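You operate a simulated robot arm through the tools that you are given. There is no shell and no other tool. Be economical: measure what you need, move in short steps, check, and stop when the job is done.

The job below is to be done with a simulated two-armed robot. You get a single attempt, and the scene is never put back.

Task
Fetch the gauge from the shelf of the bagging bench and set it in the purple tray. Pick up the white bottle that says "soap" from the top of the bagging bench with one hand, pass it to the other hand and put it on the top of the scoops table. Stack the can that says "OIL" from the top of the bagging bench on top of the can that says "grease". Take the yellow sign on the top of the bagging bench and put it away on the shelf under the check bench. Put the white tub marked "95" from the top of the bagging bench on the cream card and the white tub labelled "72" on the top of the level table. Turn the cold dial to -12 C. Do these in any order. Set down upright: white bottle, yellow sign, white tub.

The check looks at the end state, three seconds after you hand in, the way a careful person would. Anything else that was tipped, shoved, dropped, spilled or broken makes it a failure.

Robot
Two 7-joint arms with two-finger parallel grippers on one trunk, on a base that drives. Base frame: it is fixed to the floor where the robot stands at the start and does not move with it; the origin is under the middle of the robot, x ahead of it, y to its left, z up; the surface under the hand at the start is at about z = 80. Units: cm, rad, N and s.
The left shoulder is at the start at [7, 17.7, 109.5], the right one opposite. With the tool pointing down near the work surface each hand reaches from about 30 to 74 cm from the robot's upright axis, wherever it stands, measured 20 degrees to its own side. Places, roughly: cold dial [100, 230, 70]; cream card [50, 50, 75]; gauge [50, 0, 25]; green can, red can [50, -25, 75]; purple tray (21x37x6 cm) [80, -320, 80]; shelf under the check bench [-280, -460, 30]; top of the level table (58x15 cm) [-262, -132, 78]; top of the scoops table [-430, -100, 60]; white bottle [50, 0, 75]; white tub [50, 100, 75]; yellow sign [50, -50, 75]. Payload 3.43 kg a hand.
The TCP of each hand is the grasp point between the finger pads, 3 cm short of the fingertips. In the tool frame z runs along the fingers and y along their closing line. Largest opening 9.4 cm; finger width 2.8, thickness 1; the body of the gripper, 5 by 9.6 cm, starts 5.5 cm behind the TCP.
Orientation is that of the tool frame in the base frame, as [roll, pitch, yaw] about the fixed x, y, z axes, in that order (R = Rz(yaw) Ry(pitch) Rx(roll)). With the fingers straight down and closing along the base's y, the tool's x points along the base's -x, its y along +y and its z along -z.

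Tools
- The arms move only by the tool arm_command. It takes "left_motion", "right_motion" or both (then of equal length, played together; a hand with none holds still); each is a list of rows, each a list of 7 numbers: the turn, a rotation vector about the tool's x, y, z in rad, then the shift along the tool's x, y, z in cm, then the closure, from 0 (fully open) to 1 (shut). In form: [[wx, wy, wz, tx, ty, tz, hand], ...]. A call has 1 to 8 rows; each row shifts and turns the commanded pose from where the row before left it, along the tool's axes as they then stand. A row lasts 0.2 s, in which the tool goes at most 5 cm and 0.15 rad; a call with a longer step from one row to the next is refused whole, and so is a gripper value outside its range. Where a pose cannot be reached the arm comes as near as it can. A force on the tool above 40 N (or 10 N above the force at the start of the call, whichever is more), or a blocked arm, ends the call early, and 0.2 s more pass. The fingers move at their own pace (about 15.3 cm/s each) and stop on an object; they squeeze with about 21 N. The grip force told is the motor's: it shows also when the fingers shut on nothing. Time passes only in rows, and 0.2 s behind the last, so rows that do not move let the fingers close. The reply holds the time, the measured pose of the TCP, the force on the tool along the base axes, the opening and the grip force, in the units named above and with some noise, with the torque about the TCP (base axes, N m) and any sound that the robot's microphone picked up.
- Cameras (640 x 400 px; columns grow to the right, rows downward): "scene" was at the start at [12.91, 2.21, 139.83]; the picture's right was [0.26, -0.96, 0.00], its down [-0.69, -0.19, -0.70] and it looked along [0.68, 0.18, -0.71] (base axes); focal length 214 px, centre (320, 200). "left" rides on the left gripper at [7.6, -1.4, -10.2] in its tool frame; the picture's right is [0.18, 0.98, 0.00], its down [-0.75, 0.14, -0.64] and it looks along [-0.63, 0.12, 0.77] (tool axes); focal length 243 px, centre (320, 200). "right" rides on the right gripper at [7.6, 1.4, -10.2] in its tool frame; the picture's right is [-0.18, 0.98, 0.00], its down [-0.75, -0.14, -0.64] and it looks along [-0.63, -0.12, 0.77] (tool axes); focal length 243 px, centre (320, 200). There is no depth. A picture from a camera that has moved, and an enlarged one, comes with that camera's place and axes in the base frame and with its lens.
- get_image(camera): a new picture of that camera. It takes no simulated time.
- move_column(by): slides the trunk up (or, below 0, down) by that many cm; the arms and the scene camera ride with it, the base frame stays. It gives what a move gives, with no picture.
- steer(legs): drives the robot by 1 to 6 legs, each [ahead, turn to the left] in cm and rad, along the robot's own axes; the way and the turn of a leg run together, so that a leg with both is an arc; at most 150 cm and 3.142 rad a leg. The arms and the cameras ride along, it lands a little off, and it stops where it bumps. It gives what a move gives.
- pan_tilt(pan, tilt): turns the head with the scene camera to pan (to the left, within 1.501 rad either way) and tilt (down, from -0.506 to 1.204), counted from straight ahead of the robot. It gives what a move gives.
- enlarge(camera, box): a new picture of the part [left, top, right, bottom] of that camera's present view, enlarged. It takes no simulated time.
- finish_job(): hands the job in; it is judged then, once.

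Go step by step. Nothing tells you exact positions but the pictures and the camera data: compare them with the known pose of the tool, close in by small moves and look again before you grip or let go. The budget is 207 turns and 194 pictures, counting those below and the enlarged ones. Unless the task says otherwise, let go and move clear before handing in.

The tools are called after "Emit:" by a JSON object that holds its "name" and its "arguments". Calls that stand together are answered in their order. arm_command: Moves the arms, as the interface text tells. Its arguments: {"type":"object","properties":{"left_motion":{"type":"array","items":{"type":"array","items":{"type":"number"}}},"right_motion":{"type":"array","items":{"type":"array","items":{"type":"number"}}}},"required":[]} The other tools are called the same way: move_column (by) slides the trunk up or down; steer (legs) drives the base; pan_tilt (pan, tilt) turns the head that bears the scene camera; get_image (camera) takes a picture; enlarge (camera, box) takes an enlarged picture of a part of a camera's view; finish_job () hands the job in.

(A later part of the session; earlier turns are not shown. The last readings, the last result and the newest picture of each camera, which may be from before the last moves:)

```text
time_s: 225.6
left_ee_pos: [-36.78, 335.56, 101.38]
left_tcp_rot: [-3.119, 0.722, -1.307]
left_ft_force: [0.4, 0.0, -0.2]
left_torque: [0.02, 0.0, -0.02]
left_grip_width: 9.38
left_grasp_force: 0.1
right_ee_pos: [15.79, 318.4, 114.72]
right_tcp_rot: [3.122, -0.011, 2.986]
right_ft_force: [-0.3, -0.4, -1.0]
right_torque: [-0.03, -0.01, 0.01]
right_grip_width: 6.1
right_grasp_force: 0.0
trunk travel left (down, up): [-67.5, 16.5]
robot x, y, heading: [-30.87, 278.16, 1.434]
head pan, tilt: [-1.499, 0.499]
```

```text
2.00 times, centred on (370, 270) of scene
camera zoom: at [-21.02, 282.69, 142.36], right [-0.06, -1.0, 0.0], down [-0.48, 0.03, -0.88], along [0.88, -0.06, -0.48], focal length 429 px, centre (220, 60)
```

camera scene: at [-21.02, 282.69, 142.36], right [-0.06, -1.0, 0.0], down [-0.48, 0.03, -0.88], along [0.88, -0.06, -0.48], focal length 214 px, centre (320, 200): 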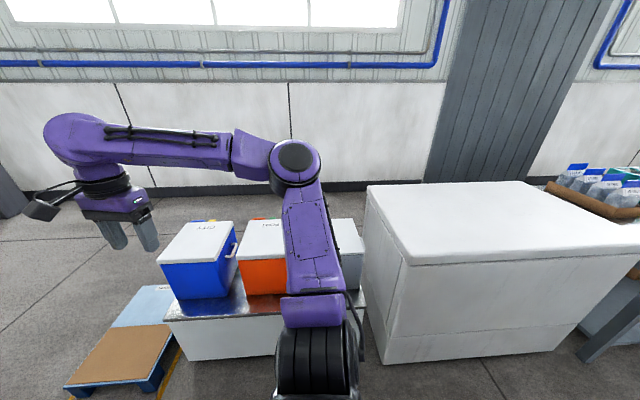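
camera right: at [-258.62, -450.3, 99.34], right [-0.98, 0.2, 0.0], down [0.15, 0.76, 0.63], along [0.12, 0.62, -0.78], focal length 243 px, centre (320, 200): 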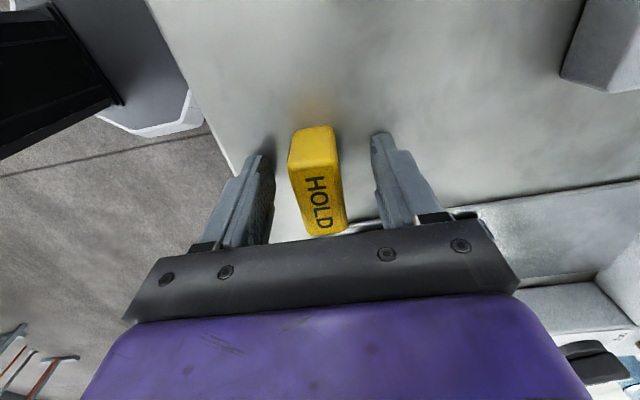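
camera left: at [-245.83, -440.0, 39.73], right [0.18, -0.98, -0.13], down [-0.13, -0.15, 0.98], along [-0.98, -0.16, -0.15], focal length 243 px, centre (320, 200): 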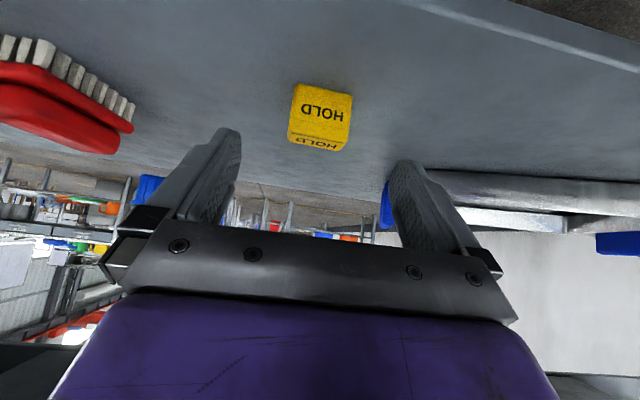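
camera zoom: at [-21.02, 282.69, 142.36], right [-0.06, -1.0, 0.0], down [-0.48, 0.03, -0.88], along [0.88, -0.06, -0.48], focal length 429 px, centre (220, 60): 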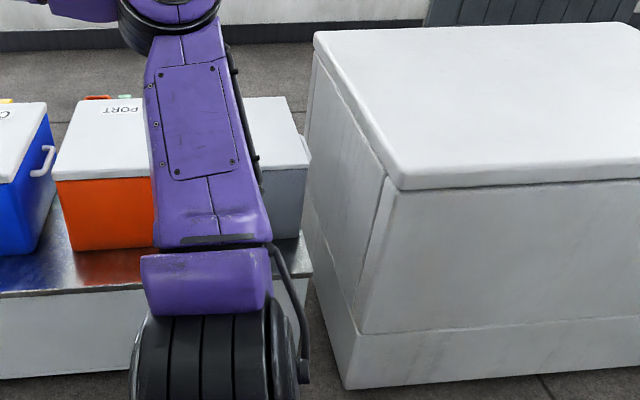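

The dial isn't on the visible faces of the freezer, so it must be on the back side (x about 100), facing the wall. I look for the way around.

Emit:
{"name": "pan_tilt", "arguments": {"pan": -0.7, "tilt": 0.35}}

Emit:
{"name": "get_image", "arguments": {"camera": "scene"}}

```text
time_s: 226.8
left_ee_pos: [-36.68, 335.47, 101.57]
left_tcp_rot: [-3.119, 0.725, -1.305]
left_ft_force: [0.1, -1.2, 0.2]
left_torque: [0.01, 0.01, -0.01]
left_grip_width: 9.4
left_grasp_force: 0.1
right_ee_pos: [16.02, 318.47, 114.69]
right_tcp_rot: [3.125, -0.013, 2.985]
right_ft_force: [-0.5, 0.3, 0.2]
right_torque: [-0.01, 0.0, -0.04]
right_grip_width: 6.15
right_grasp_force: 0.0
trunk travel left (down, up): [-67.5, 16.5]
robot x, y, heading: [-31.05, 278.41, 1.439]
head pan, tilt: [-0.7, 0.351]
```

```text
75 pictures are left
camera scene: at [-23.17, 289.53, 143.72], right [0.67, -0.74, 0.0], down [-0.26, -0.23, -0.94], along [0.7, 0.63, -0.34], focal length 214 px, centre (320, 200)
```

scene: 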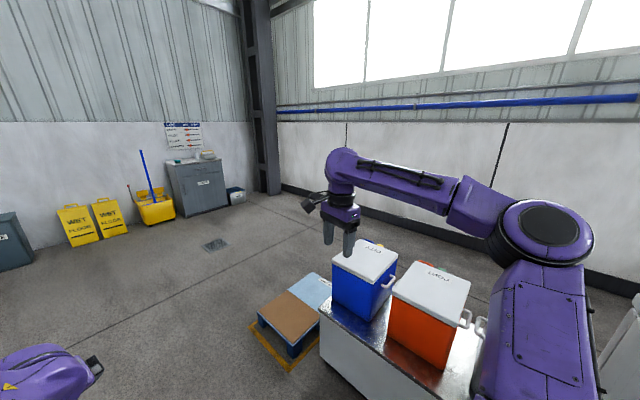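

Emit:
{"name": "steer", "arguments": {"legs": [[150, 0], [45, 0], [0, -1.439], [120, 0], [58, 0], [0, -1.571]]}}

Emit:
{"name": "pan_tilt", "arguments": {"pan": 0.2, "tilt": 0.4}}

Emit:
{"name": "get_image", "arguments": {"camera": "scene"}}

```text
time_s: 252.5
left_ee_pos: [183.53, 410.02, 101.39]
left_tcp_rot: [-3.118, 0.725, 1.934]
left_ft_force: [-0.2, 0.6, -1.3]
left_torque: [-0.02, -0.01, 0.01]
left_grip_width: 9.4
left_grasp_force: 0.1
right_ee_pos: [129.16, 421.95, 114.58]
right_tcp_rot: [3.124, -0.012, -0.059]
right_ft_force: [-0.5, -0.4, 0.1]
right_torque: [-0.01, 0.03, -0.02]
right_grip_width: 6.11
right_grasp_force: 0.0
trunk travel left (down, up): [-67.5, 16.5]
robot x, y, heading: [172.18, 466.29, -1.608]
head pan, tilt: [-0.7, 0.351]
```

```text
time_s: 253.7
left_ee_pos: [183.45, 409.97, 101.39]
left_tcp_rot: [-3.121, 0.723, 1.935]
left_ft_force: [0.4, 0.2, -0.2]
left_torque: [-0.03, 0.0, 0.02]
left_grip_width: 9.39
left_grasp_force: 0.0
right_ee_pos: [129.41, 421.88, 114.77]
right_tcp_rot: [3.123, -0.012, -0.059]
right_ft_force: [0.6, -0.2, 0.8]
right_torque: [0.0, 0.01, 0.02]
right_grip_width: 6.11
right_grasp_force: 0.1
trunk travel left (down, up): [-67.5, 16.5]
robot x, y, heading: [171.82, 466.41, -1.614]
head pan, tilt: [0.201, 0.4]
```

```text
74 pictures are left
camera scene: at [173.44, 452.35, 143.27], right [-0.99, -0.16, 0.0], down [-0.06, 0.38, -0.92], along [0.15, -0.91, -0.39], focal length 214 px, centre (320, 200)
```

scene: 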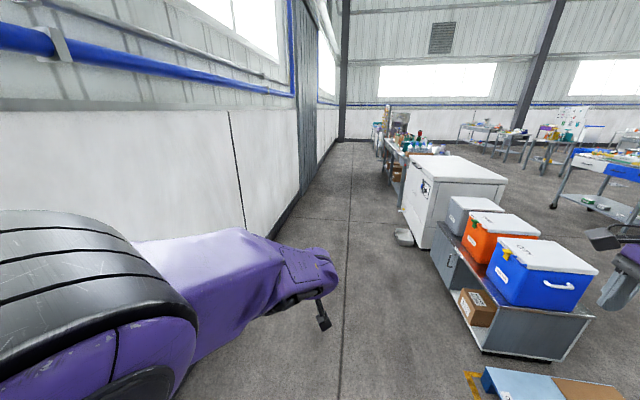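

The dial is on the freezer's far side at about [102,235,70]. I drive in front of it.

Emit:
{"name": "steer", "arguments": {"legs": [[0, 0.06], [150, 0], [82, 0], [0, -1.59]]}}

Emit:
{"name": "pan_tilt", "arguments": {"pan": 0.0, "tilt": 0.6}}

Emit:
{"name": "get_image", "arguments": {"camera": "scene"}}

```text
time_s: 269.2
left_ee_pos: [118.21, 225.42, 101.43]
left_tcp_rot: [-3.119, 0.723, 0.393]
left_ft_force: [0.5, 0.3, 1.0]
left_torque: [-0.02, 0.02, -0.03]
left_grip_width: 9.41
left_grasp_force: 0.1
right_ee_pos: [128.72, 279.98, 114.65]
right_tcp_rot: [3.124, -0.013, -1.601]
right_ft_force: [-0.5, -0.4, 0.1]
right_torque: [-0.02, 0.0, -0.03]
right_grip_width: 6.12
right_grasp_force: 0.1
trunk travel left (down, up): [-67.5, 16.5]
robot x, y, heading: [174.5, 238.3, 3.127]
head pan, tilt: [0.201, 0.4]
```

```text
time_s: 269.9
left_ee_pos: [118.15, 225.48, 101.42]
left_tcp_rot: [-3.116, 0.723, 0.391]
left_ft_force: [-0.4, -0.3, -0.2]
left_torque: [0.0, -0.03, 0.03]
left_grip_width: 9.41
left_grasp_force: 0.1
right_ee_pos: [128.66, 279.99, 114.76]
right_tcp_rot: [3.124, -0.012, -1.604]
right_ft_force: [0.1, -0.1, 0.6]
right_torque: [-0.03, 0.04, -0.01]
right_grip_width: 6.1
right_grasp_force: 0.1
trunk travel left (down, up): [-67.5, 16.5]
robot x, y, heading: [174.31, 238.48, 3.125]
head pan, tilt: [0.0, 0.6]
```

```text
73 pictures are left
camera scene: at [160.6, 238.74, 141.46], right [0.01, 1.0, 0.0], down [0.56, -0.01, -0.83], along [-0.83, 0.01, -0.56], focal length 214 px, centre (320, 200)
```

scene: 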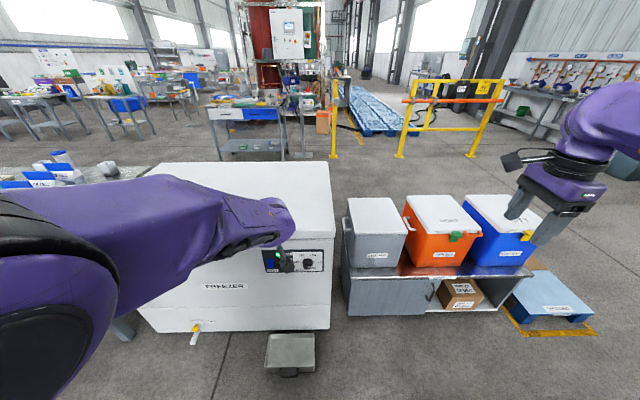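

Emit:
{"name": "enlarge", "arguments": {"camera": "scene", "box": [250, 235, 340, 290]}}

```text
7.11 times, centred on (295, 262) of scene
camera zoom: at [160.6, 238.74, 141.46], right [0.01, 1.0, 0.0], down [0.56, -0.01, -0.83], along [-0.83, 0.01, -0.56], focal length 1525 px, centre (498, -244)
```

zoom: 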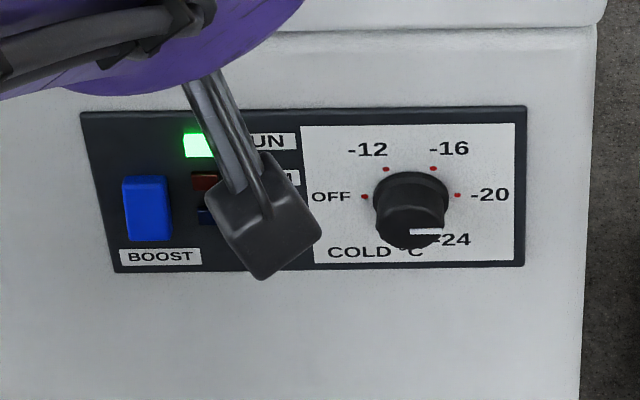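

Emit:
{"name": "steer", "arguments": {"legs": [[0, -1.57], [14, 0], [0, 1.586]]}}

Emit:
{"name": "move_column", "arguments": {"by": -25}}

Emit:
{"name": "arm_command", "arguments": {"left_motion": [[0.088, 0, 0.1, 0, 0, 0, 0], [0.088, 0, 0.1, 0, 0, 0, 0], [0.088, 0, 0.1, 0, 0, 0, 0], [0, 0, 0, 0, 0, 0, 0]]}}

Emit:
{"name": "get_image", "arguments": {"camera": "left"}}

```text
time_s: 278.9
left_ee_pos: [118.56, 238.99, 101.35]
left_tcp_rot: [-3.119, 0.724, 0.399]
left_ft_force: [-0.6, 0.0, -0.4]
left_torque: [-0.01, 0.02, 0.02]
left_grip_width: 9.38
left_grasp_force: 0.0
right_ee_pos: [128.46, 293.58, 114.75]
right_tcp_rot: [3.125, -0.011, -1.592]
right_ft_force: [0.4, 0.3, 0.0]
right_torque: [0.0, 0.0, -0.02]
right_grip_width: 6.1
right_grasp_force: 0.0
trunk travel left (down, up): [-67.5, 16.5]
robot x, y, heading: [174.33, 252.69, 3.135]
head pan, tilt: [0.0, 0.6]
```

```text
time_s: 281.5
left_ee_pos: [118.59, 238.97, 76.38]
left_tcp_rot: [-3.117, 0.725, 0.401]
left_ft_force: [0.0, -0.1, -0.2]
left_torque: [-0.01, -0.01, 0.01]
left_grip_width: 9.43
left_grasp_force: 0.0
right_ee_pos: [128.46, 293.55, 89.66]
right_tcp_rot: [3.123, -0.011, -1.595]
right_ft_force: [-0.1, 0.3, 0.0]
right_torque: [0.0, 0.01, 0.04]
right_grip_width: 6.1
right_grasp_force: 0.1
trunk travel left (down, up): [-42.5, 41.5]
robot x, y, heading: [174.27, 252.48, 3.138]
head pan, tilt: [0.0, 0.6]
```

```text
time_s: 282.5
left_ee_pos: [118.5, 239.08, 76.4]
left_tcp_rot: [-3.123, 0.731, -0.007]
left_ft_force: [0.0, 0.4, 0.8]
left_torque: [-0.03, -0.01, 0.02]
left_grip_width: 9.41
left_grasp_force: 0.1
right_ee_pos: [128.42, 293.76, 89.72]
right_tcp_rot: [3.125, -0.012, -1.596]
right_ft_force: [0.6, 0.7, 0.0]
right_torque: [-0.01, 0.0, -0.01]
right_grip_width: 6.07
right_grasp_force: 0.1
trunk travel left (down, up): [-42.5, 41.5]
robot x, y, heading: [174.9, 252.37, 3.137]
head pan, tilt: [0.0, 0.6]
```

```text
71 pictures are left
camera left: at [131.19, 240.18, 78.92], right [0.12, -0.98, -0.14], down [-0.13, -0.15, 0.98], along [-0.98, -0.1, -0.15], focal length 243 px, centre (320, 200)
```

left: 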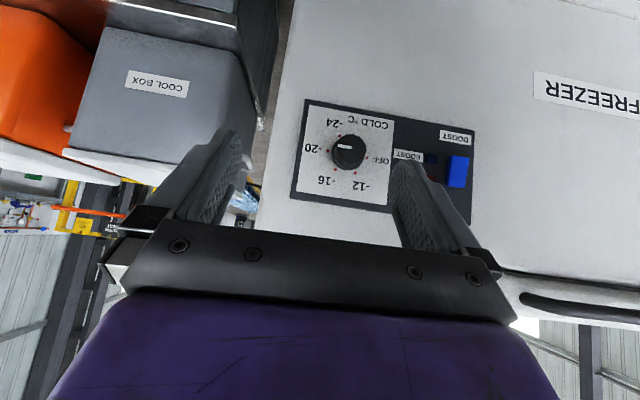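

Emit:
{"name": "enlarge", "arguments": {"camera": "left", "box": [290, 95, 410, 215]}}

```text
3.33 times, centred on (350, 155) of left
camera zoom: at [131.19, 240.18, 78.92], right [0.12, -0.98, -0.14], down [-0.13, -0.15, 0.98], along [-0.98, -0.1, -0.15], focal length 809 px, centre (220, 350)
```

zoom: 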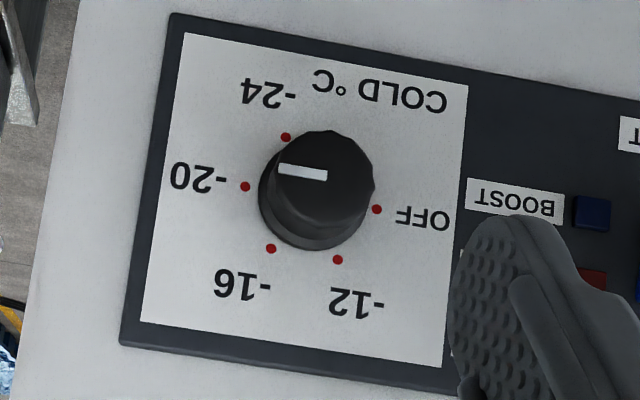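

The dial is at -20 and sits at about [97.8,233.8,66.5]; it must turn 120° counter-clockwise to -12. I tilt the left hand to horizontal and line it up.

Emit:
{"name": "arm_command", "arguments": {"left_motion": [[0, -0.14, 0, 0, 0, 0, 0], [0, -0.14, 0, 0, 0, 0, 0], [0, -0.14, 0, 0, 0, 0, 0], [0, -0.14, 0, 0, 0, 0, 0], [0, -0.14, 0, 0, 0, 0, 0], [0, -0.14, 0, 0, 0, 0, 0], [0, 0, 0, 3.3, 1.7, 0, 0], [0, 0, 0, 3.3, 1.7, 0, 0]]}}

Emit:
{"name": "arm_command", "arguments": {"left_motion": [[0, 0, 0, 3.3, 1.7, 0, 0], [0, 0, 0.14, 0, 0, 0, 0], [0, 0, 0.14, 0, 0, 0, 0], [0, 0, 0.14, 0, 0, 0, 0], [0, 0, 0.14, 0, 0, 0, 0], [0, 0, 0.14, 0, 0, 0, 0], [0, 0, 0, 0, 0, 0, 0]]}}

Emit:
{"name": "get_image", "arguments": {"camera": "left"}}

Emit:
{"name": "get_image", "arguments": {"camera": "scene"}}

```text
time_s: 284.3
left_ee_pos: [118.38, 235.18, 70.32]
left_tcp_rot: [-2.177, 1.45, 0.964]
left_ft_force: [0.4, -0.1, -0.1]
left_torque: [0.04, 0.0, 0.01]
left_grip_width: 9.39
left_grasp_force: 0.0
left hand out of reach, approached as far as the arm can: row 2
right_ee_pos: [128.48, 293.56, 89.65]
right_tcp_rot: [3.127, -0.009, -1.594]
right_ft_force: [0.6, -0.9, 0.1]
right_torque: [0.03, -0.02, -0.01]
right_grip_width: 6.14
right_grasp_force: 0.1
trunk travel left (down, up): [-42.5, 41.5]
robot x, y, heading: [174.6, 252.56, 3.145]
head pan, tilt: [0.0, 0.6]
```

```text
time_s: 285.9
left_ee_pos: [118.97, 234.06, 66.28]
left_tcp_rot: [1.7, 0.924, -1.489]
left_ft_force: [-0.7, -0.2, -0.2]
left_torque: [-0.01, 0.0, 0.04]
left_grip_width: 9.41
left_grasp_force: 0.1
right_ee_pos: [128.58, 293.56, 89.67]
right_tcp_rot: [3.125, -0.011, -1.593]
right_ft_force: [-0.1, 0.6, -0.9]
right_torque: [0.0, -0.01, 0.03]
right_grip_width: 6.11
right_grasp_force: 0.1
trunk travel left (down, up): [-42.5, 41.5]
robot x, y, heading: [174.52, 252.39, 3.137]
head pan, tilt: [0.0, 0.6]
```

```text
69 pictures are left
camera left: at [129.75, 230.39, 60.0], right [-0.05, -0.9, 0.44], down [0.59, 0.33, 0.74], along [-0.8, 0.3, 0.51], focal length 243 px, centre (320, 200)
```

left: 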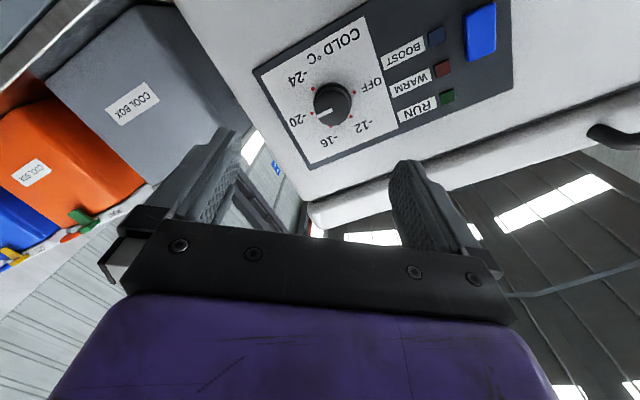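

```text
68 pictures are left
camera scene: at [160.75, 252.62, 116.45], right [0.0, 1.0, 0.0], down [0.57, 0.0, -0.82], along [-0.82, 0.0, -0.57], focal length 214 px, centre (320, 200)
```

scene: 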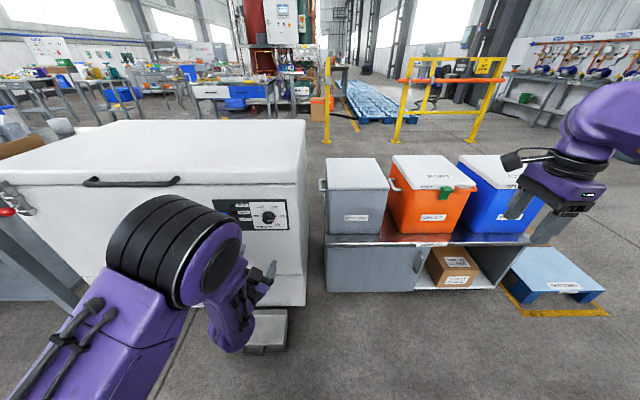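

Emit:
{"name": "arm_command", "arguments": {"left_motion": [[-0.063, -0.05, 0, 0, 0, 0, 0], [0, 0, 0, 0, 0, 4, 0], [0, 0, 0, 0, 0, 4, 0], [0, 0, 0, 0, 0, 0, 0]]}}

Emit:
{"name": "get_image", "arguments": {"camera": "left"}}

```text
time_s: 286.9
left_ee_pos: [111.16, 235.36, 66.34]
left_tcp_rot: [1.564, 0.909, -1.604]
left_ft_force: [0.0, 0.2, 0.5]
left_torque: [0.0, -0.02, -0.03]
left_grip_width: 9.4
left_grasp_force: 0.0
right_ee_pos: [128.62, 293.57, 89.84]
right_tcp_rot: [3.125, -0.01, -1.595]
right_ft_force: [0.5, -0.5, 0.1]
right_torque: [0.02, 0.03, 0.0]
right_grip_width: 6.09
right_grasp_force: 0.1
trunk travel left (down, up): [-42.5, 41.5]
robot x, y, heading: [174.31, 252.25, 3.136]
head pan, tilt: [0.0, 0.6]
```

```text
67 pictures are left
camera left: at [121.29, 231.43, 59.25], right [-0.02, -0.89, 0.46], down [0.65, 0.33, 0.68], along [-0.76, 0.32, 0.57], focal length 243 px, centre (320, 200)
```

left: 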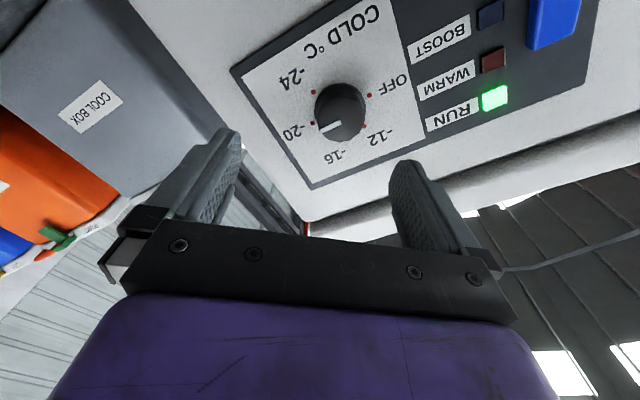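

Emit:
{"name": "arm_command", "arguments": {"left_motion": [[0, 0, 0, 0.25, 1.58, 1.5, 0], [0, 0, 0, 0, 0, 3, 0], [0, 0, 0, 0, 0, 0, 0]]}}

Emit:
{"name": "get_image", "arguments": {"camera": "left"}}

```text
time_s: 287.7
left_ee_pos: [106.41, 233.83, 67.14]
left_tcp_rot: [1.564, 0.911, -1.603]
left_ft_force: [0.7, 0.0, -0.1]
left_torque: [0.01, 0.0, 0.02]
left_grip_width: 9.41
left_grasp_force: 0.1
right_ee_pos: [128.47, 293.59, 89.74]
right_tcp_rot: [3.125, -0.009, -1.593]
right_ft_force: [0.4, 0.5, -0.4]
right_torque: [-0.01, 0.03, 0.01]
right_grip_width: 6.13
right_grasp_force: 0.0
trunk travel left (down, up): [-42.5, 41.5]
robot x, y, heading: [174.46, 252.57, 3.139]
head pan, tilt: [0.0, 0.6]
```

```text
66 pictures are left
camera left: at [116.64, 229.94, 60.11], right [-0.02, -0.89, 0.46], down [0.65, 0.33, 0.68], along [-0.76, 0.32, 0.57], focal length 243 px, centre (320, 200)
```

left: 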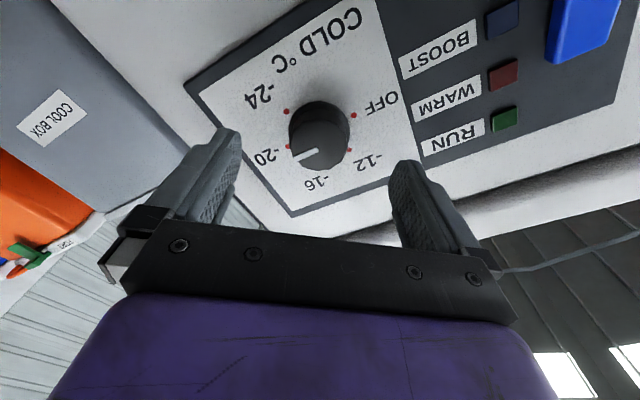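

Emit:
{"name": "arm_command", "arguments": {"left_motion": [[0, 0, 0, 0, 0, 2, 0.2], [0, 0, 0, 0, 0, 1.5, 0.3], [0, 0, 0, 0, 0, 0, 0.6], [0, 0, 0, 0, 0, 0, 1], [0, 0, 0, 0, 0, 0, 1]]}}

Emit:
{"name": "get_image", "arguments": {"camera": "left"}}

```text
time_s: 288.9
left_ee_pos: [102.84, 233.78, 67.07]
left_tcp_rot: [1.567, 0.908, -1.601]
left_ft_force: [2.0, -0.6, -1.2]
left_torque: [0.0, -0.18, 0.18]
left_grip_width: 4.31
left_grasp_force: 45.3
right_ee_pos: [128.58, 293.6, 89.77]
right_tcp_rot: [3.124, -0.01, -1.593]
right_ft_force: [0.1, -0.6, -0.3]
right_torque: [0.03, -0.01, 0.02]
right_grip_width: 6.13
right_grasp_force: 0.0
trunk travel left (down, up): [-42.5, 41.5]
robot x, y, heading: [174.62, 252.37, 3.135]
head pan, tilt: [0.0, 0.6]
```

```text
65 pictures are left
camera left: at [113.14, 230.03, 60.06], right [-0.02, -0.89, 0.46], down [0.65, 0.33, 0.68], along [-0.76, 0.32, 0.57], focal length 243 px, centre (320, 200)
```

left: 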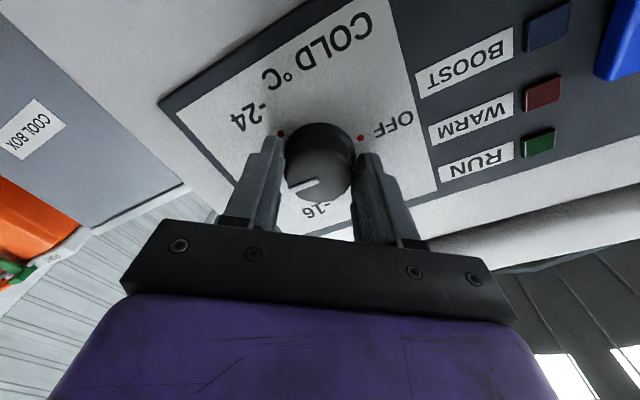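

Emit:
{"name": "arm_command", "arguments": {"left_motion": [[0, 0, -0.14, 0, 0, 0, 1], [0, 0, -0.14, 0, 0, 0, 1], [0, 0, -0.14, 0, 0, 0, 1], [0, 0, -0.14, 0, 0, 0, 1], [0, 0, -0.14, 0, 0, 0, 1], [0, 0, -0.14, 0, 0, 0, 1], [0, 0, -0.14, 0, 0, 0, 1], [0, 0, 0, 0, 0, 0, 1]]}}

Emit:
{"name": "get_image", "arguments": {"camera": "left"}}

```text
time_s: 290.7
left_ee_pos: [102.98, 234.2, 67.05]
left_tcp_rot: [-1.563, 1.25, 1.549]
left_ft_force: [-3.1, 3.5, -5.2]
left_torque: [0.05, 0.12, 0.02]
left_grip_width: 4.33
left_grasp_force: 44.9
right_ee_pos: [128.45, 293.66, 89.58]
right_tcp_rot: [3.126, -0.01, -1.594]
right_ft_force: [-0.2, -0.7, -0.3]
right_torque: [0.05, -0.02, -0.01]
right_grip_width: 6.09
right_grasp_force: 0.2
trunk travel left (down, up): [-42.5, 41.5]
robot x, y, heading: [174.6, 252.43, 3.135]
head pan, tilt: [0.0, 0.6]
```

```text
64 pictures are left
camera left: at [113.39, 237.48, 60.14], right [-0.03, -0.88, -0.48], down [0.63, -0.39, 0.67], along [-0.77, -0.29, 0.56], focal length 243 px, centre (320, 200)
```

left: 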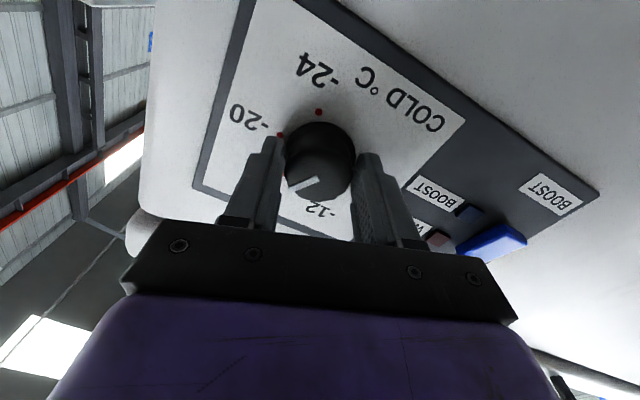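

Emit:
{"name": "arm_command", "arguments": {"left_motion": [[0, 0, -0.14, 0, 0, 0, 1], [0, 0, -0.14, 0, 0, 0, 1], [0, 0, -0.14, 0, 0, 0, 1], [0, 0, -0.14, 0, 0, 0, 1], [0, 0, -0.14, 0, 0, 0, 1], [0, 0, -0.14, 0, 0, 0, 1], [0, 0, -0.14, 0, 0, 0, 1], [0, 0, -0.14, 0, 0, 0, 1]]}}

Emit:
{"name": "get_image", "arguments": {"camera": "left"}}

```text
time_s: 292.5
left_ee_pos: [103.08, 234.27, 67.1]
left_tcp_rot: [-1.565, 0.131, 1.544]
left_ft_force: [-9.2, 11.2, 4.4]
left_torque: [-0.01, 0.28, -0.03]
left_grip_width: 4.3
left_grasp_force: 45.5
right_ee_pos: [128.41, 293.76, 89.58]
right_tcp_rot: [3.126, -0.013, -1.595]
right_ft_force: [0.0, -0.8, 0.3]
right_torque: [-0.03, -0.04, 0.03]
right_grip_width: 6.12
right_grasp_force: 0.1
trunk travel left (down, up): [-42.5, 41.5]
robot x, y, heading: [174.52, 252.45, 3.142]
head pan, tilt: [0.0, 0.6]
```

```text
63 pictures are left
camera left: at [113.6, 241.56, 67.45], right [0.0, 0.05, -1.0], down [0.62, -0.78, -0.04], along [-0.79, -0.62, -0.03], focal length 243 px, centre (320, 200)
```

left: 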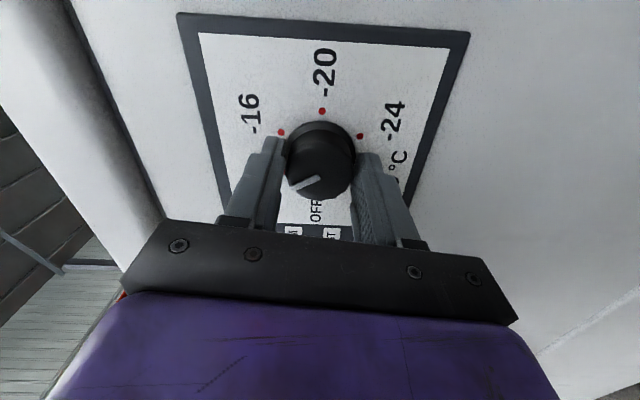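

Emit:
{"name": "arm_command", "arguments": {"left_motion": [[0, 0, 0, 0, 0, 0, 0.6], [0, 0, 0, 0, 0, 0, 0.2], [0, 0, 0, 0, 0, -3, 0], [0, 0, 0, 0, 0, -4, 0], [0, 0, 0, 0, 0, -4, 0]]}}

Emit:
{"name": "enlarge", "arguments": {"camera": "left", "box": [220, 20, 420, 180]}}

```text
time_s: 293.7
left_ee_pos: [114.11, 233.7, 67.0]
left_tcp_rot: [-1.567, 0.133, 1.545]
left_ft_force: [-0.4, 0.4, 0.0]
left_torque: [0.0, 0.01, 0.02]
left_grip_width: 9.37
left_grasp_force: 0.0
right_ee_pos: [128.45, 293.61, 89.62]
right_tcp_rot: [3.122, -0.01, -1.594]
right_ft_force: [0.5, 0.4, -0.4]
right_torque: [0.03, 0.01, 0.0]
right_grip_width: 6.11
right_grasp_force: 0.1
trunk travel left (down, up): [-42.5, 41.5]
robot x, y, heading: [174.43, 252.63, 3.138]
head pan, tilt: [0.0, 0.6]
```

```text
2.50 times, centred on (320, 100) of left
camera zoom: at [124.72, 241.18, 67.31], right [0.0, 0.05, -1.0], down [0.62, -0.78, -0.04], along [-0.78, -0.62, -0.03], focal length 606 px, centre (320, 450)
```

zoom: 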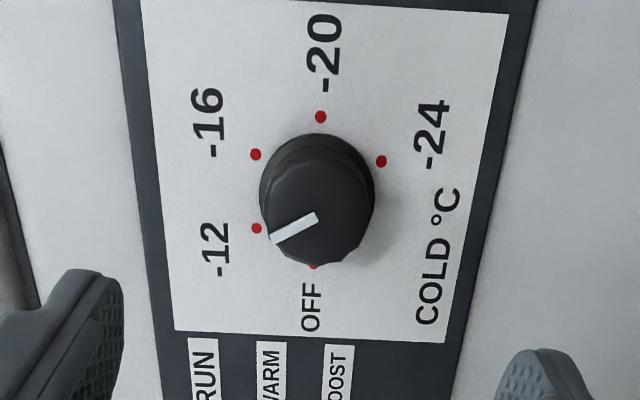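

The dial points exactly at -12. Now back away, restore the left hand to pointing down, and go back around.

Emit:
{"name": "steer", "arguments": {"legs": [[-15, 0]]}}

Emit:
{"name": "arm_command", "arguments": {"left_motion": [[0, 0, 0.145, 0, 0, 0, 0], [0, 0, 0.145, 0, 0, 0, 0], [0, 0, 0.145, 0, 0, 0, 0], [0, 0, 0.145, 0, 0, 0, 0], [0, 0, 0.145, 0, 0, 0, 0], [0, 0, 0.145, 0, 0, 0, 0], [0, 0, 0.145, 0, 0, 0, 0], [0, 0, 0.145, 0, 0, 0, 0]]}}

Emit:
{"name": "arm_command", "arguments": {"left_motion": [[0, 0, 0.145, 0, 0, 0, 0], [0, 0, 0.135, 0, 0, 0, 0], [0, 0.145, 0, 0, 0, 0, 0], [0, 0.145, 0, 0, 0, 0, 0], [0, 0.145, 0, 0, 0, 0, 0], [0, 0.145, 0, 0, 0, 0, 0], [0, 0.145, 0, 0, 0, 0, 0], [0, 0.145, 0, 0, 0, 0, 0]]}}

Emit:
{"name": "arm_command", "arguments": {"left_motion": [[0, 0.145, 0, 0, 0, 0, 0], [0, 0.145, 0, 0, 0, 0, 0], [0, 0.145, 0, 0, 0, 0, 0], [0, 0.145, 0, 0, 0, 0, 0], [0, 0.12, 0, 0, 0, 0, 0], [0, 0, 0, 0, 0, 0, 0]]}}

Emit:
{"name": "move_column", "arguments": {"by": 25}}

```text
time_s: 295.1
left_ee_pos: [129.22, 233.76, 67.18]
left_tcp_rot: [-1.564, 0.133, 1.542]
left_ft_force: [-0.5, 0.0, 0.3]
left_torque: [0.01, 0.01, -0.01]
left_grip_width: 9.41
left_grasp_force: 0.3
right_ee_pos: [143.6, 293.59, 89.67]
right_tcp_rot: [3.124, -0.012, -1.594]
right_ft_force: [0.0, 0.7, -1.5]
right_torque: [-0.02, 0.01, 0.01]
right_grip_width: 6.12
right_grasp_force: 0.0
trunk travel left (down, up): [-42.5, 41.5]
robot x, y, heading: [189.7, 252.53, 3.139]
head pan, tilt: [0.0, 0.6]
```

```text
time_s: 296.9
left_ee_pos: [129.04, 233.85, 66.99]
left_tcp_rot: [-1.557, 1.297, 1.556]
left_ft_force: [0.7, 0.0, -0.9]
left_torque: [0.04, 0.0, 0.02]
left_grip_width: 9.39
left_grasp_force: 0.0
right_ee_pos: [143.54, 293.48, 89.7]
right_tcp_rot: [3.124, -0.013, -1.593]
right_ft_force: [0.6, -0.3, 0.7]
right_torque: [0.03, 0.0, 0.02]
right_grip_width: 6.11
right_grasp_force: 0.0
trunk travel left (down, up): [-42.5, 41.5]
robot x, y, heading: [189.58, 252.55, 3.139]
head pan, tilt: [0.0, 0.6]
```

```text
time_s: 298.7
left_ee_pos: [129.02, 233.82, 67.18]
left_tcp_rot: [3.139, 0.704, -0.03]
left_ft_force: [0.5, -0.1, -0.1]
left_torque: [-0.03, -0.02, 0.02]
left_grip_width: 9.4
left_grasp_force: 0.0
right_ee_pos: [143.52, 293.58, 89.66]
right_tcp_rot: [3.124, -0.012, -1.595]
right_ft_force: [0.5, -0.7, -0.7]
right_torque: [-0.02, -0.02, 0.02]
right_grip_width: 6.12
right_grasp_force: 0.2
trunk travel left (down, up): [-42.5, 41.5]
robot x, y, heading: [189.53, 252.39, 3.137]
head pan, tilt: [0.0, 0.6]
```

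```text
time_s: 300.1
left_ee_pos: [129.19, 233.83, 66.92]
left_tcp_rot: [3.137, 0.003, -0.029]
left_ft_force: [-0.3, -0.2, 0.2]
left_torque: [0.02, 0.0, -0.04]
left_grip_width: 9.41
left_grasp_force: 0.1
right_ee_pos: [143.54, 293.64, 89.75]
right_tcp_rot: [3.125, -0.011, -1.594]
right_ft_force: [-0.2, 0.6, 0.0]
right_torque: [0.01, 0.01, 0.02]
right_grip_width: 6.11
right_grasp_force: 0.1
trunk travel left (down, up): [-42.5, 41.5]
robot x, y, heading: [189.43, 252.25, 3.138]
head pan, tilt: [0.0, 0.6]
```

```text
time_s: 302.7
left_ee_pos: [129.01, 233.76, 91.98]
left_tcp_rot: [3.137, 0.003, -0.03]
left_ft_force: [1.0, -0.5, 0.1]
left_torque: [-0.01, -0.01, -0.03]
left_grip_width: 9.4
left_grasp_force: 0.0
right_ee_pos: [143.45, 293.53, 114.68]
right_tcp_rot: [3.123, -0.012, -1.594]
right_ft_force: [-0.1, 0.4, -0.2]
right_torque: [-0.03, 0.0, -0.01]
right_grip_width: 6.12
right_grasp_force: 0.2
trunk travel left (down, up): [-67.5, 16.5]
robot x, y, heading: [189.89, 252.73, 3.138]
head pan, tilt: [0.0, 0.6]
```

Emit:
{"name": "arm_command", "arguments": {"right_motion": [[0, 0, -0.145, 0, 0, 0, 0], [0, 0, -0.145, 0, 0, 0, 0], [0, 0, -0.145, 0, 0, 0, 0], [0, 0, -0.145, 0, 0, 0, 0], [0, 0, -0.145, 0, 0, 0, 0], [0, 0, -0.145, 0, 0, 0, 0], [0, 0, -0.145, 0, 0, 0, 0], [0, 0, -0.145, 0, 0, 0, 0]], "left_motion": [[0, 0, 0, 0, 0, -4, 0], [0, 0, 0, 0, 0, -4, 0], [0, 0, 0, 0, 0, -4, 0], [0, 0, 0, 0, 0, -4, 0], [0, 0, 0, 0, 0, -4, 0], [0, 0, 0, 0, 0, -4, 0], [0, 0, 0, 0, 0, 0, 0], [0, 0, 0, 0, 0, 0, 0]]}}

Emit:
{"name": "arm_command", "arguments": {"right_motion": [[0, 0, -0.145, 0, 0, 0, 0], [0, 0, -0.145, 0, 0, 0, 0], [0, 0, -0.144, 0, 0, 0, 0], [0, 0, 0, -2, 4, 0, 0], [0, 0, 0, -2, 4, 0, 0], [0, 0, 0, -2, 4, 0, 0]]}}

Emit:
{"name": "steer", "arguments": {"legs": [[0, -1.571], [150, 0], [70, 0], [0, 1.571]]}}

Emit:
{"name": "steer", "arguments": {"legs": [[150, 0], [72, 0], [0, 1.571], [150, 0], [150, 0], [130, 0]]}}

Emit:
{"name": "get_image", "arguments": {"camera": "scene"}}

```text
time_s: 304.5
left_ee_pos: [129.14, 233.85, 115.92]
left_tcp_rot: [3.138, 0.003, -0.029]
left_ft_force: [-0.3, -0.6, 0.4]
left_torque: [0.0, -0.02, -0.02]
left_grip_width: 9.38
left_grasp_force: 0.0
right_ee_pos: [143.61, 293.58, 114.78]
right_tcp_rot: [3.124, 0.011, -0.431]
right_ft_force: [-0.1, -0.6, -0.1]
right_torque: [0.0, -0.03, -0.03]
right_grip_width: 9.41
right_grasp_force: 0.1
trunk travel left (down, up): [-67.5, 16.5]
robot x, y, heading: [189.68, 252.46, 3.136]
head pan, tilt: [0.0, 0.6]
```

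```text
time_s: 305.9
left_ee_pos: [129.01, 233.56, 115.75]
left_tcp_rot: [3.139, 0.004, -0.028]
left_ft_force: [0.1, -0.2, 1.6]
left_torque: [-0.01, -0.08, -0.02]
left_grip_width: 9.38
left_grasp_force: 0.1
right_ee_pos: [137.45, 281.49, 115.02]
right_tcp_rot: [3.134, 0.015, 0.0]
right_ft_force: [-0.4, -0.4, -0.2]
right_torque: [0.01, -0.02, -0.01]
right_grip_width: 9.39
right_grasp_force: 0.1
trunk travel left (down, up): [-67.5, 16.5]
robot x, y, heading: [189.59, 252.77, 3.14]
head pan, tilt: [0.0, 0.6]
```

```text
time_s: 324.1
left_ee_pos: [130.21, 448.95, 115.9]
left_tcp_rot: [3.138, 0.003, -0.046]
left_ft_force: [0.4, -0.1, 0.6]
left_torque: [-0.01, 0.0, 0.01]
left_grip_width: 9.41
left_grasp_force: 0.0
right_ee_pos: [139.3, 496.55, 114.94]
right_tcp_rot: [3.13, 0.017, -0.018]
right_ft_force: [-0.4, -0.9, 0.3]
right_torque: [0.0, 0.0, 0.0]
right_grip_width: 9.4
right_grasp_force: 0.0
trunk travel left (down, up): [-67.5, 16.5]
robot x, y, heading: [191.08, 466.39, 3.121]
head pan, tilt: [0.0, 0.6]
```

```text
time_s: 359.5
left_ee_pos: [-22.41, -22.09, 115.91]
left_tcp_rot: [3.137, 0.007, 1.54]
left_ft_force: [-0.9, -0.3, -0.6]
left_torque: [0.0, -0.04, 0.0]
left_grip_width: 9.4
left_grasp_force: 0.1
right_ee_pos: [-70.14, -13.68, 115.04]
right_tcp_rot: [3.132, 0.017, 1.571]
right_ft_force: [-0.3, 0.4, 0.1]
right_torque: [0.0, 0.0, 0.0]
right_grip_width: 9.37
right_grasp_force: 0.0
trunk travel left (down, up): [-67.5, 16.5]
robot x, y, heading: [-41.06, 38.4, -1.579]
head pan, tilt: [0.0, 0.6]
```

```text
61 pictures are left
camera scene: at [-40.88, 24.58, 141.45], right [-1.0, 0.0, 0.0], down [0.0, 0.56, -0.83], along [0.0, -0.83, -0.56], focal length 214 px, centre (320, 200)
```

scene: 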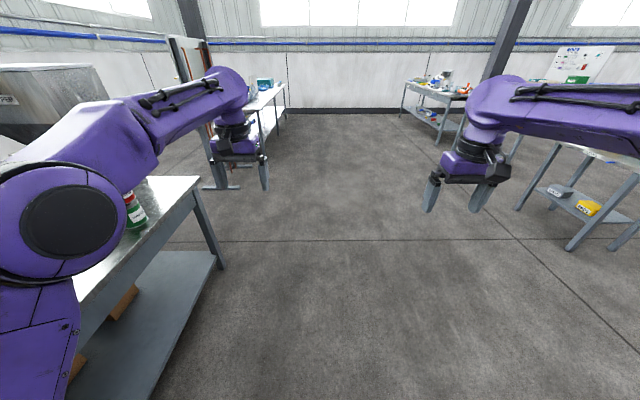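

Emit:
{"name": "steer", "arguments": {"legs": [[0, 1.579], [33, 0]]}}

Emit:
{"name": "pan_tilt", "arguments": {"pan": 0.35, "tilt": 0.85}}

Emit:
{"name": "get_image", "arguments": {"camera": "scene"}}

Emit:
{"name": "get_image", "arguments": {"camera": "left"}}

```text
time_s: 365.5
left_ee_pos: [52.22, 56.68, 115.97]
left_tcp_rot: [3.137, 0.005, 3.112]
left_ft_force: [-0.2, -0.2, 1.0]
left_torque: [-0.02, 0.02, 0.01]
left_grip_width: 9.4
left_grasp_force: 0.1
right_ee_pos: [43.92, 8.8, 115.21]
right_tcp_rot: [3.132, 0.017, 3.14]
right_ft_force: [-0.1, -0.4, 0.6]
right_torque: [0.0, -0.01, 0.0]
right_grip_width: 9.41
right_grasp_force: 0.0
trunk travel left (down, up): [-67.5, 16.5]
robot x, y, heading: [-8.61, 38.19, 0.001]
head pan, tilt: [0.0, 0.6]
```

```text
time_s: 366.3
left_ee_pos: [52.23, 56.63, 116.01]
left_tcp_rot: [3.138, 0.006, 3.113]
left_ft_force: [0.1, -1.0, -0.3]
left_torque: [0.02, 0.04, 0.02]
left_grip_width: 9.4
left_grasp_force: 0.0
right_ee_pos: [43.75, 8.89, 114.97]
right_tcp_rot: [3.132, 0.018, 3.139]
right_ft_force: [-0.4, 0.8, -0.4]
right_torque: [-0.03, 0.04, 0.0]
right_grip_width: 9.44
right_grasp_force: 0.1
trunk travel left (down, up): [-67.5, 16.5]
robot x, y, heading: [-8.37, 38.01, -0.003]
head pan, tilt: [0.351, 0.85]
```

```text
60 pictures are left
camera scene: at [4.24, 40.81, 139.36], right [0.34, -0.94, 0.0], down [-0.71, -0.25, -0.66], along [0.62, 0.22, -0.75], focal length 214 px, centre (320, 200)
```

scene: 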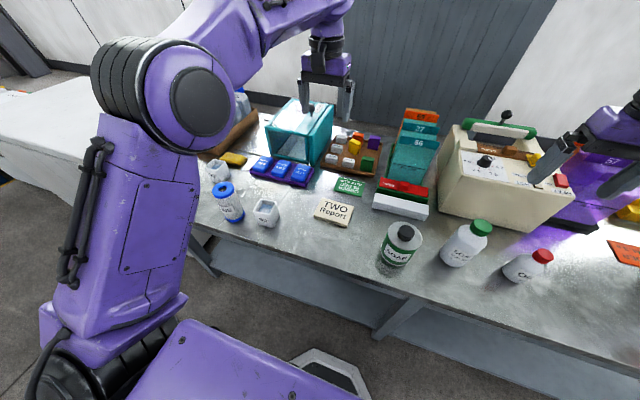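

```text
59 pictures are left
camera left: at [44.67, 55.4, 126.01], right [-0.15, 0.99, 0.0], down [0.75, 0.12, 0.65], along [0.64, 0.1, -0.76], focal length 243 px, centre (320, 200)
```

left: 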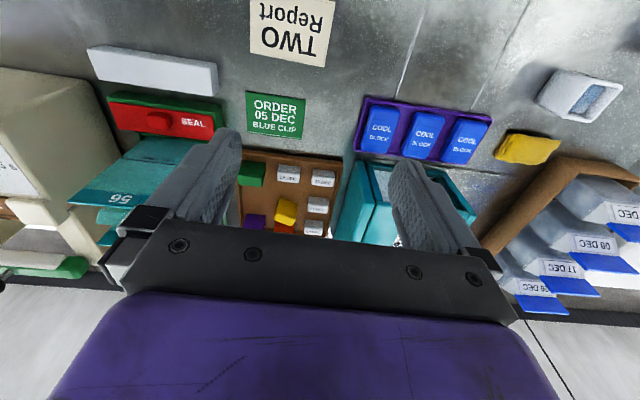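

Tub 95 is at about [39.3,72.6], the cream card at [48.8,51.8], tub 72 at about [50.4,101], and the soap bottle at about [43.5,13.7]. I bring the left hand above tub 95.

Emit:
{"name": "arm_command", "arguments": {"left_motion": [[0, 0, 0.028, 2.6, 3.2, 2.2, 0], [0, 0, 0, 2.6, 3.2, 2.2, 0], [0, 0, 0, 2.6, 3.2, 2.2, 0], [0, 0, 0, 2.6, 3.2, 2.2, 0], [0, 0, 0, 2.6, 3.2, 2.2, 0], [0, 0, 0, 0, 0, 0, 0]]}}

Emit:
{"name": "get_image", "arguments": {"camera": "left"}}

Emit:
{"name": "enlarge", "arguments": {"camera": "scene", "box": [190, 130, 370, 250]}}

```text
time_s: 367.7
left_ee_pos: [40.09, 73.33, 104.84]
left_tcp_rot: [3.138, 0.004, 3.082]
left_ft_force: [-0.4, 0.1, -0.2]
left_torque: [0.03, -0.02, 0.03]
left_grip_width: 9.39
left_grasp_force: 0.0
right_ee_pos: [43.95, 8.82, 114.96]
right_tcp_rot: [3.128, 0.018, 3.141]
right_ft_force: [0.9, -0.8, -0.2]
right_torque: [0.01, 0.02, -0.03]
right_grip_width: 9.4
right_grasp_force: 0.0
trunk travel left (down, up): [-67.5, 16.5]
robot x, y, heading: [-8.09, 38.63, -0.002]
head pan, tilt: [0.351, 0.85]
```

```text
58 pictures are left
camera left: at [32.51, 72.37, 114.95], right [-0.13, 0.99, 0.0], down [0.76, 0.09, 0.65], along [0.64, 0.08, -0.76], focal length 243 px, centre (320, 200)
```

left: 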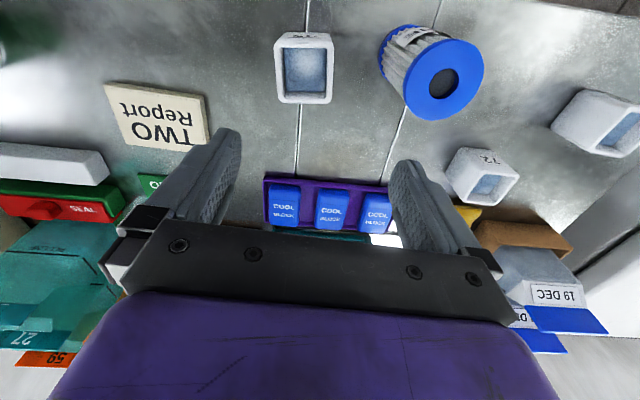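

```text
3.33 times, centred on (280, 190) of scene
camera zoom: at [4.27, 40.73, 139.36], right [0.34, -0.94, 0.0], down [-0.71, -0.25, -0.66], along [0.62, 0.22, -0.75], focal length 715 px, centre (453, 233)
```

zoom: 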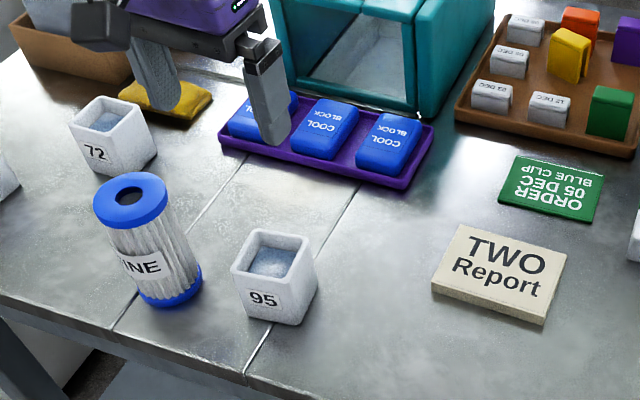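

Emit:
{"name": "arm_command", "arguments": {"left_motion": [[0, 0, 0, 1.2, -1.88, 2, 0.12], [0, 0, 0, 0, 0, 5, 0.12], [0, 0, 0, 0, 0, 5, 0.12], [0, 0, 0, 0, 0, 0, 0.12]]}}

Emit:
{"name": "get_image", "arguments": {"camera": "left"}}

```text
time_s: 368.7
left_ee_pos: [38.57, 71.46, 92.6]
left_tcp_rot: [3.139, 0.006, 3.082]
left_ft_force: [0.3, 0.0, 0.0]
left_torque: [0.02, 0.02, -0.04]
left_grip_width: 8.26
left_grasp_force: 0.0
right_ee_pos: [43.8, 8.72, 115.13]
right_tcp_rot: [3.13, 0.02, 3.139]
right_ft_force: [-0.3, 1.0, -0.2]
right_torque: [0.02, -0.02, 0.03]
right_grip_width: 9.38
right_grasp_force: 0.1
trunk travel left (down, up): [-67.5, 16.5]
robot x, y, heading: [-7.92, 37.88, -0.007]
head pan, tilt: [0.351, 0.85]
```

```text
56 pictures are left
camera left: at [30.94, 70.37, 102.75], right [-0.13, 0.99, 0.0], down [0.76, 0.09, 0.65], along [0.64, 0.08, -0.76], focal length 243 px, centre (320, 200)
```

left: 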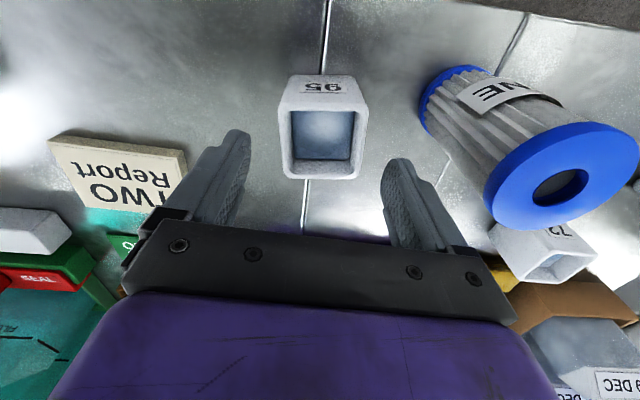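

Emit:
{"name": "arm_command", "arguments": {"left_motion": [[0, 0, 0, -0.5, 0, 3, 0.12], [0, 0, 0, 0, 0, 3, 0.12], [0, 0, 0, 0, 0, 2.4, 0.12], [0, 0, 0, 0, 0, 0, 0.12]]}}

Emit:
{"name": "get_image", "arguments": {"camera": "left"}}

```text
time_s: 369.7
left_ee_pos: [39.34, 71.53, 84.55]
left_tcp_rot: [3.14, 0.007, 3.085]
left_ft_force: [-0.3, -0.8, 0.5]
left_torque: [-0.04, -0.04, 0.02]
left_grip_width: 8.27
left_grasp_force: 0.1
right_ee_pos: [43.85, 8.87, 114.99]
right_tcp_rot: [3.13, 0.017, 3.141]
right_ft_force: [0.1, -0.1, -0.2]
right_torque: [-0.04, -0.02, 0.02]
right_grip_width: 9.39
right_grasp_force: 0.1
trunk travel left (down, up): [-67.5, 16.5]
robot x, y, heading: [-8.38, 38.09, -0.007]
head pan, tilt: [0.351, 0.85]
```

```text
55 pictures are left
camera left: at [31.73, 70.45, 94.57], right [-0.13, 0.99, 0.0], down [0.76, 0.1, 0.65], along [0.64, 0.08, -0.76], focal length 243 px, centre (320, 200)
```

left: 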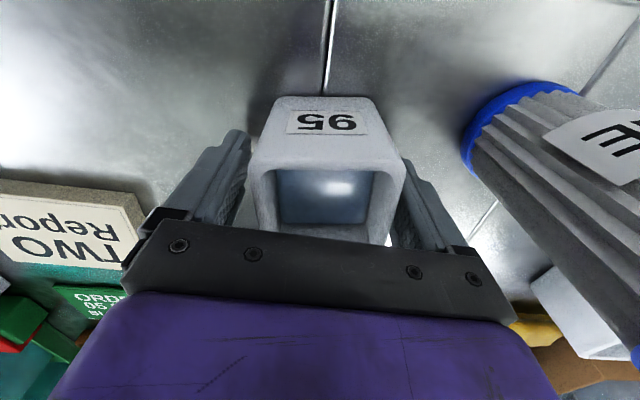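

Emit:
{"name": "arm_command", "arguments": {"left_motion": [[0, 0, 0, 0, 0, 0.3, 0.25], [0, 0, 0, 0, 0, 0, 0.5], [0, 0, 0, 0, 0, 0, 1], [0, 0, 0, 0, 0, 0, 1]]}}

Emit:
{"name": "arm_command", "arguments": {"left_motion": [[0, 0, 0, 0, 0, -1.5, 1], [0, 0, 0, 0, 0, -2.5, 1], [0, 0, 0, 0, 0, -2.5, 1], [0, 0, 0, 0, 0, -2.5, 1], [0, 0, 0, 0, 0, -1.5, 1], [0, 0, 0, 0, 0, 0, 1]]}}

Emit:
{"name": "get_image", "arguments": {"camera": "left"}}

```text
time_s: 370.7
left_ee_pos: [39.57, 71.43, 84.26]
left_tcp_rot: [3.139, 0.005, 3.083]
left_ft_force: [0.7, 0.0, 4.1]
left_torque: [-0.13, -0.01, 0.07]
left_grip_width: 6.67
left_grasp_force: 21.0
right_ee_pos: [43.86, 8.82, 115.0]
right_tcp_rot: [3.13, 0.017, 3.139]
right_ft_force: [0.0, -0.7, -0.7]
right_torque: [-0.03, 0.01, -0.01]
right_grip_width: 9.42
right_grasp_force: 0.1
trunk travel left (down, up): [-67.5, 16.5]
robot x, y, heading: [-8.33, 38.05, -0.006]
head pan, tilt: [0.351, 0.85]
```

```text
time_s: 372.1
left_ee_pos: [39.61, 71.54, 94.54]
left_tcp_rot: [3.138, 0.003, 3.085]
left_ft_force: [-0.1, 0.6, -1.0]
left_torque: [-0.01, 0.01, -0.01]
left_grip_width: 6.57
left_grasp_force: 21.2
right_ee_pos: [44.03, 8.81, 115.09]
right_tcp_rot: [3.13, 0.017, 3.141]
right_ft_force: [0.3, -0.3, 0.4]
right_torque: [-0.02, 0.0, -0.02]
right_grip_width: 9.42
right_grasp_force: 0.1
trunk travel left (down, up): [-67.5, 16.5]
robot x, y, heading: [-8.32, 38.03, -0.011]
head pan, tilt: [0.351, 0.85]
```

```text
54 pictures are left
camera left: at [31.89, 70.51, 104.73], right [-0.13, 0.99, 0.0], down [0.76, 0.1, 0.65], along [0.64, 0.08, -0.76], focal length 243 px, centre (320, 200)
```

left: 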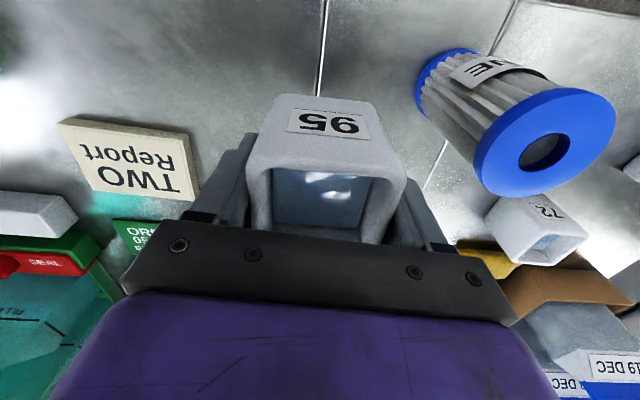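

Emit:
{"name": "arm_command", "arguments": {"left_motion": [[0, 0, 0, -2.06, -3.83, 0, 1], [0, 0, 0, -2.06, -3.83, 0, 1], [0, 0, 0, -2.06, -3.83, 0, 1], [0, 0, 0, -2.06, -3.83, 0, 1], [0, 0, 0, -2.06, -3.83, 0, 1], [0, 0, 0, 0, 0, 0, 1]]}}

Emit:
{"name": "get_image", "arguments": {"camera": "left"}}

Emit:
{"name": "enlarge", "arguments": {"camera": "scene", "box": [270, 130, 430, 250]}}

```text
time_s: 373.5
left_ee_pos: [48.55, 51.81, 94.65]
left_tcp_rot: [3.14, 0.004, 3.085]
left_ft_force: [-0.4, 1.1, -1.1]
left_torque: [-0.01, 0.0, -0.02]
left_grip_width: 6.56
left_grasp_force: 21.1
right_ee_pos: [43.81, 8.89, 115.03]
right_tcp_rot: [3.131, 0.017, 3.141]
right_ft_force: [-0.2, 0.6, 1.0]
right_torque: [0.04, -0.02, 0.01]
right_grip_width: 9.4
right_grasp_force: 0.0
trunk travel left (down, up): [-67.5, 16.5]
robot x, y, heading: [-8.61, 38.28, -0.007]
head pan, tilt: [0.351, 0.85]
```

```text
53 pictures are left
camera left: at [40.93, 50.78, 104.79], right [-0.13, 0.99, 0.0], down [0.76, 0.1, 0.65], along [0.64, 0.08, -0.76], focal length 243 px, centre (320, 200)
```

left: 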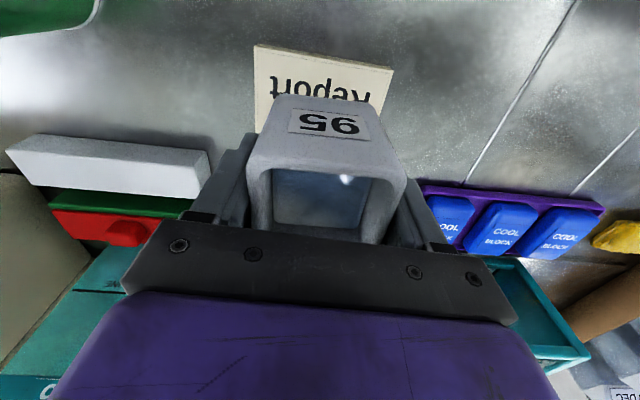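

```text
3.33 times, centred on (350, 190) of scene
camera zoom: at [4.18, 40.93, 139.36], right [0.34, -0.94, 0.0], down [-0.71, -0.26, -0.66], along [0.62, 0.22, -0.75], focal length 715 px, centre (220, 233)
```

zoom: 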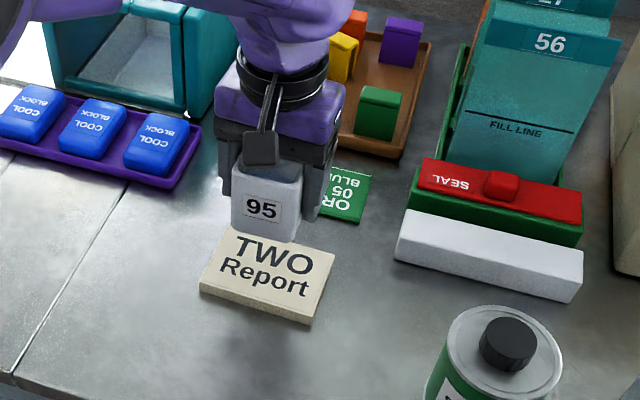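

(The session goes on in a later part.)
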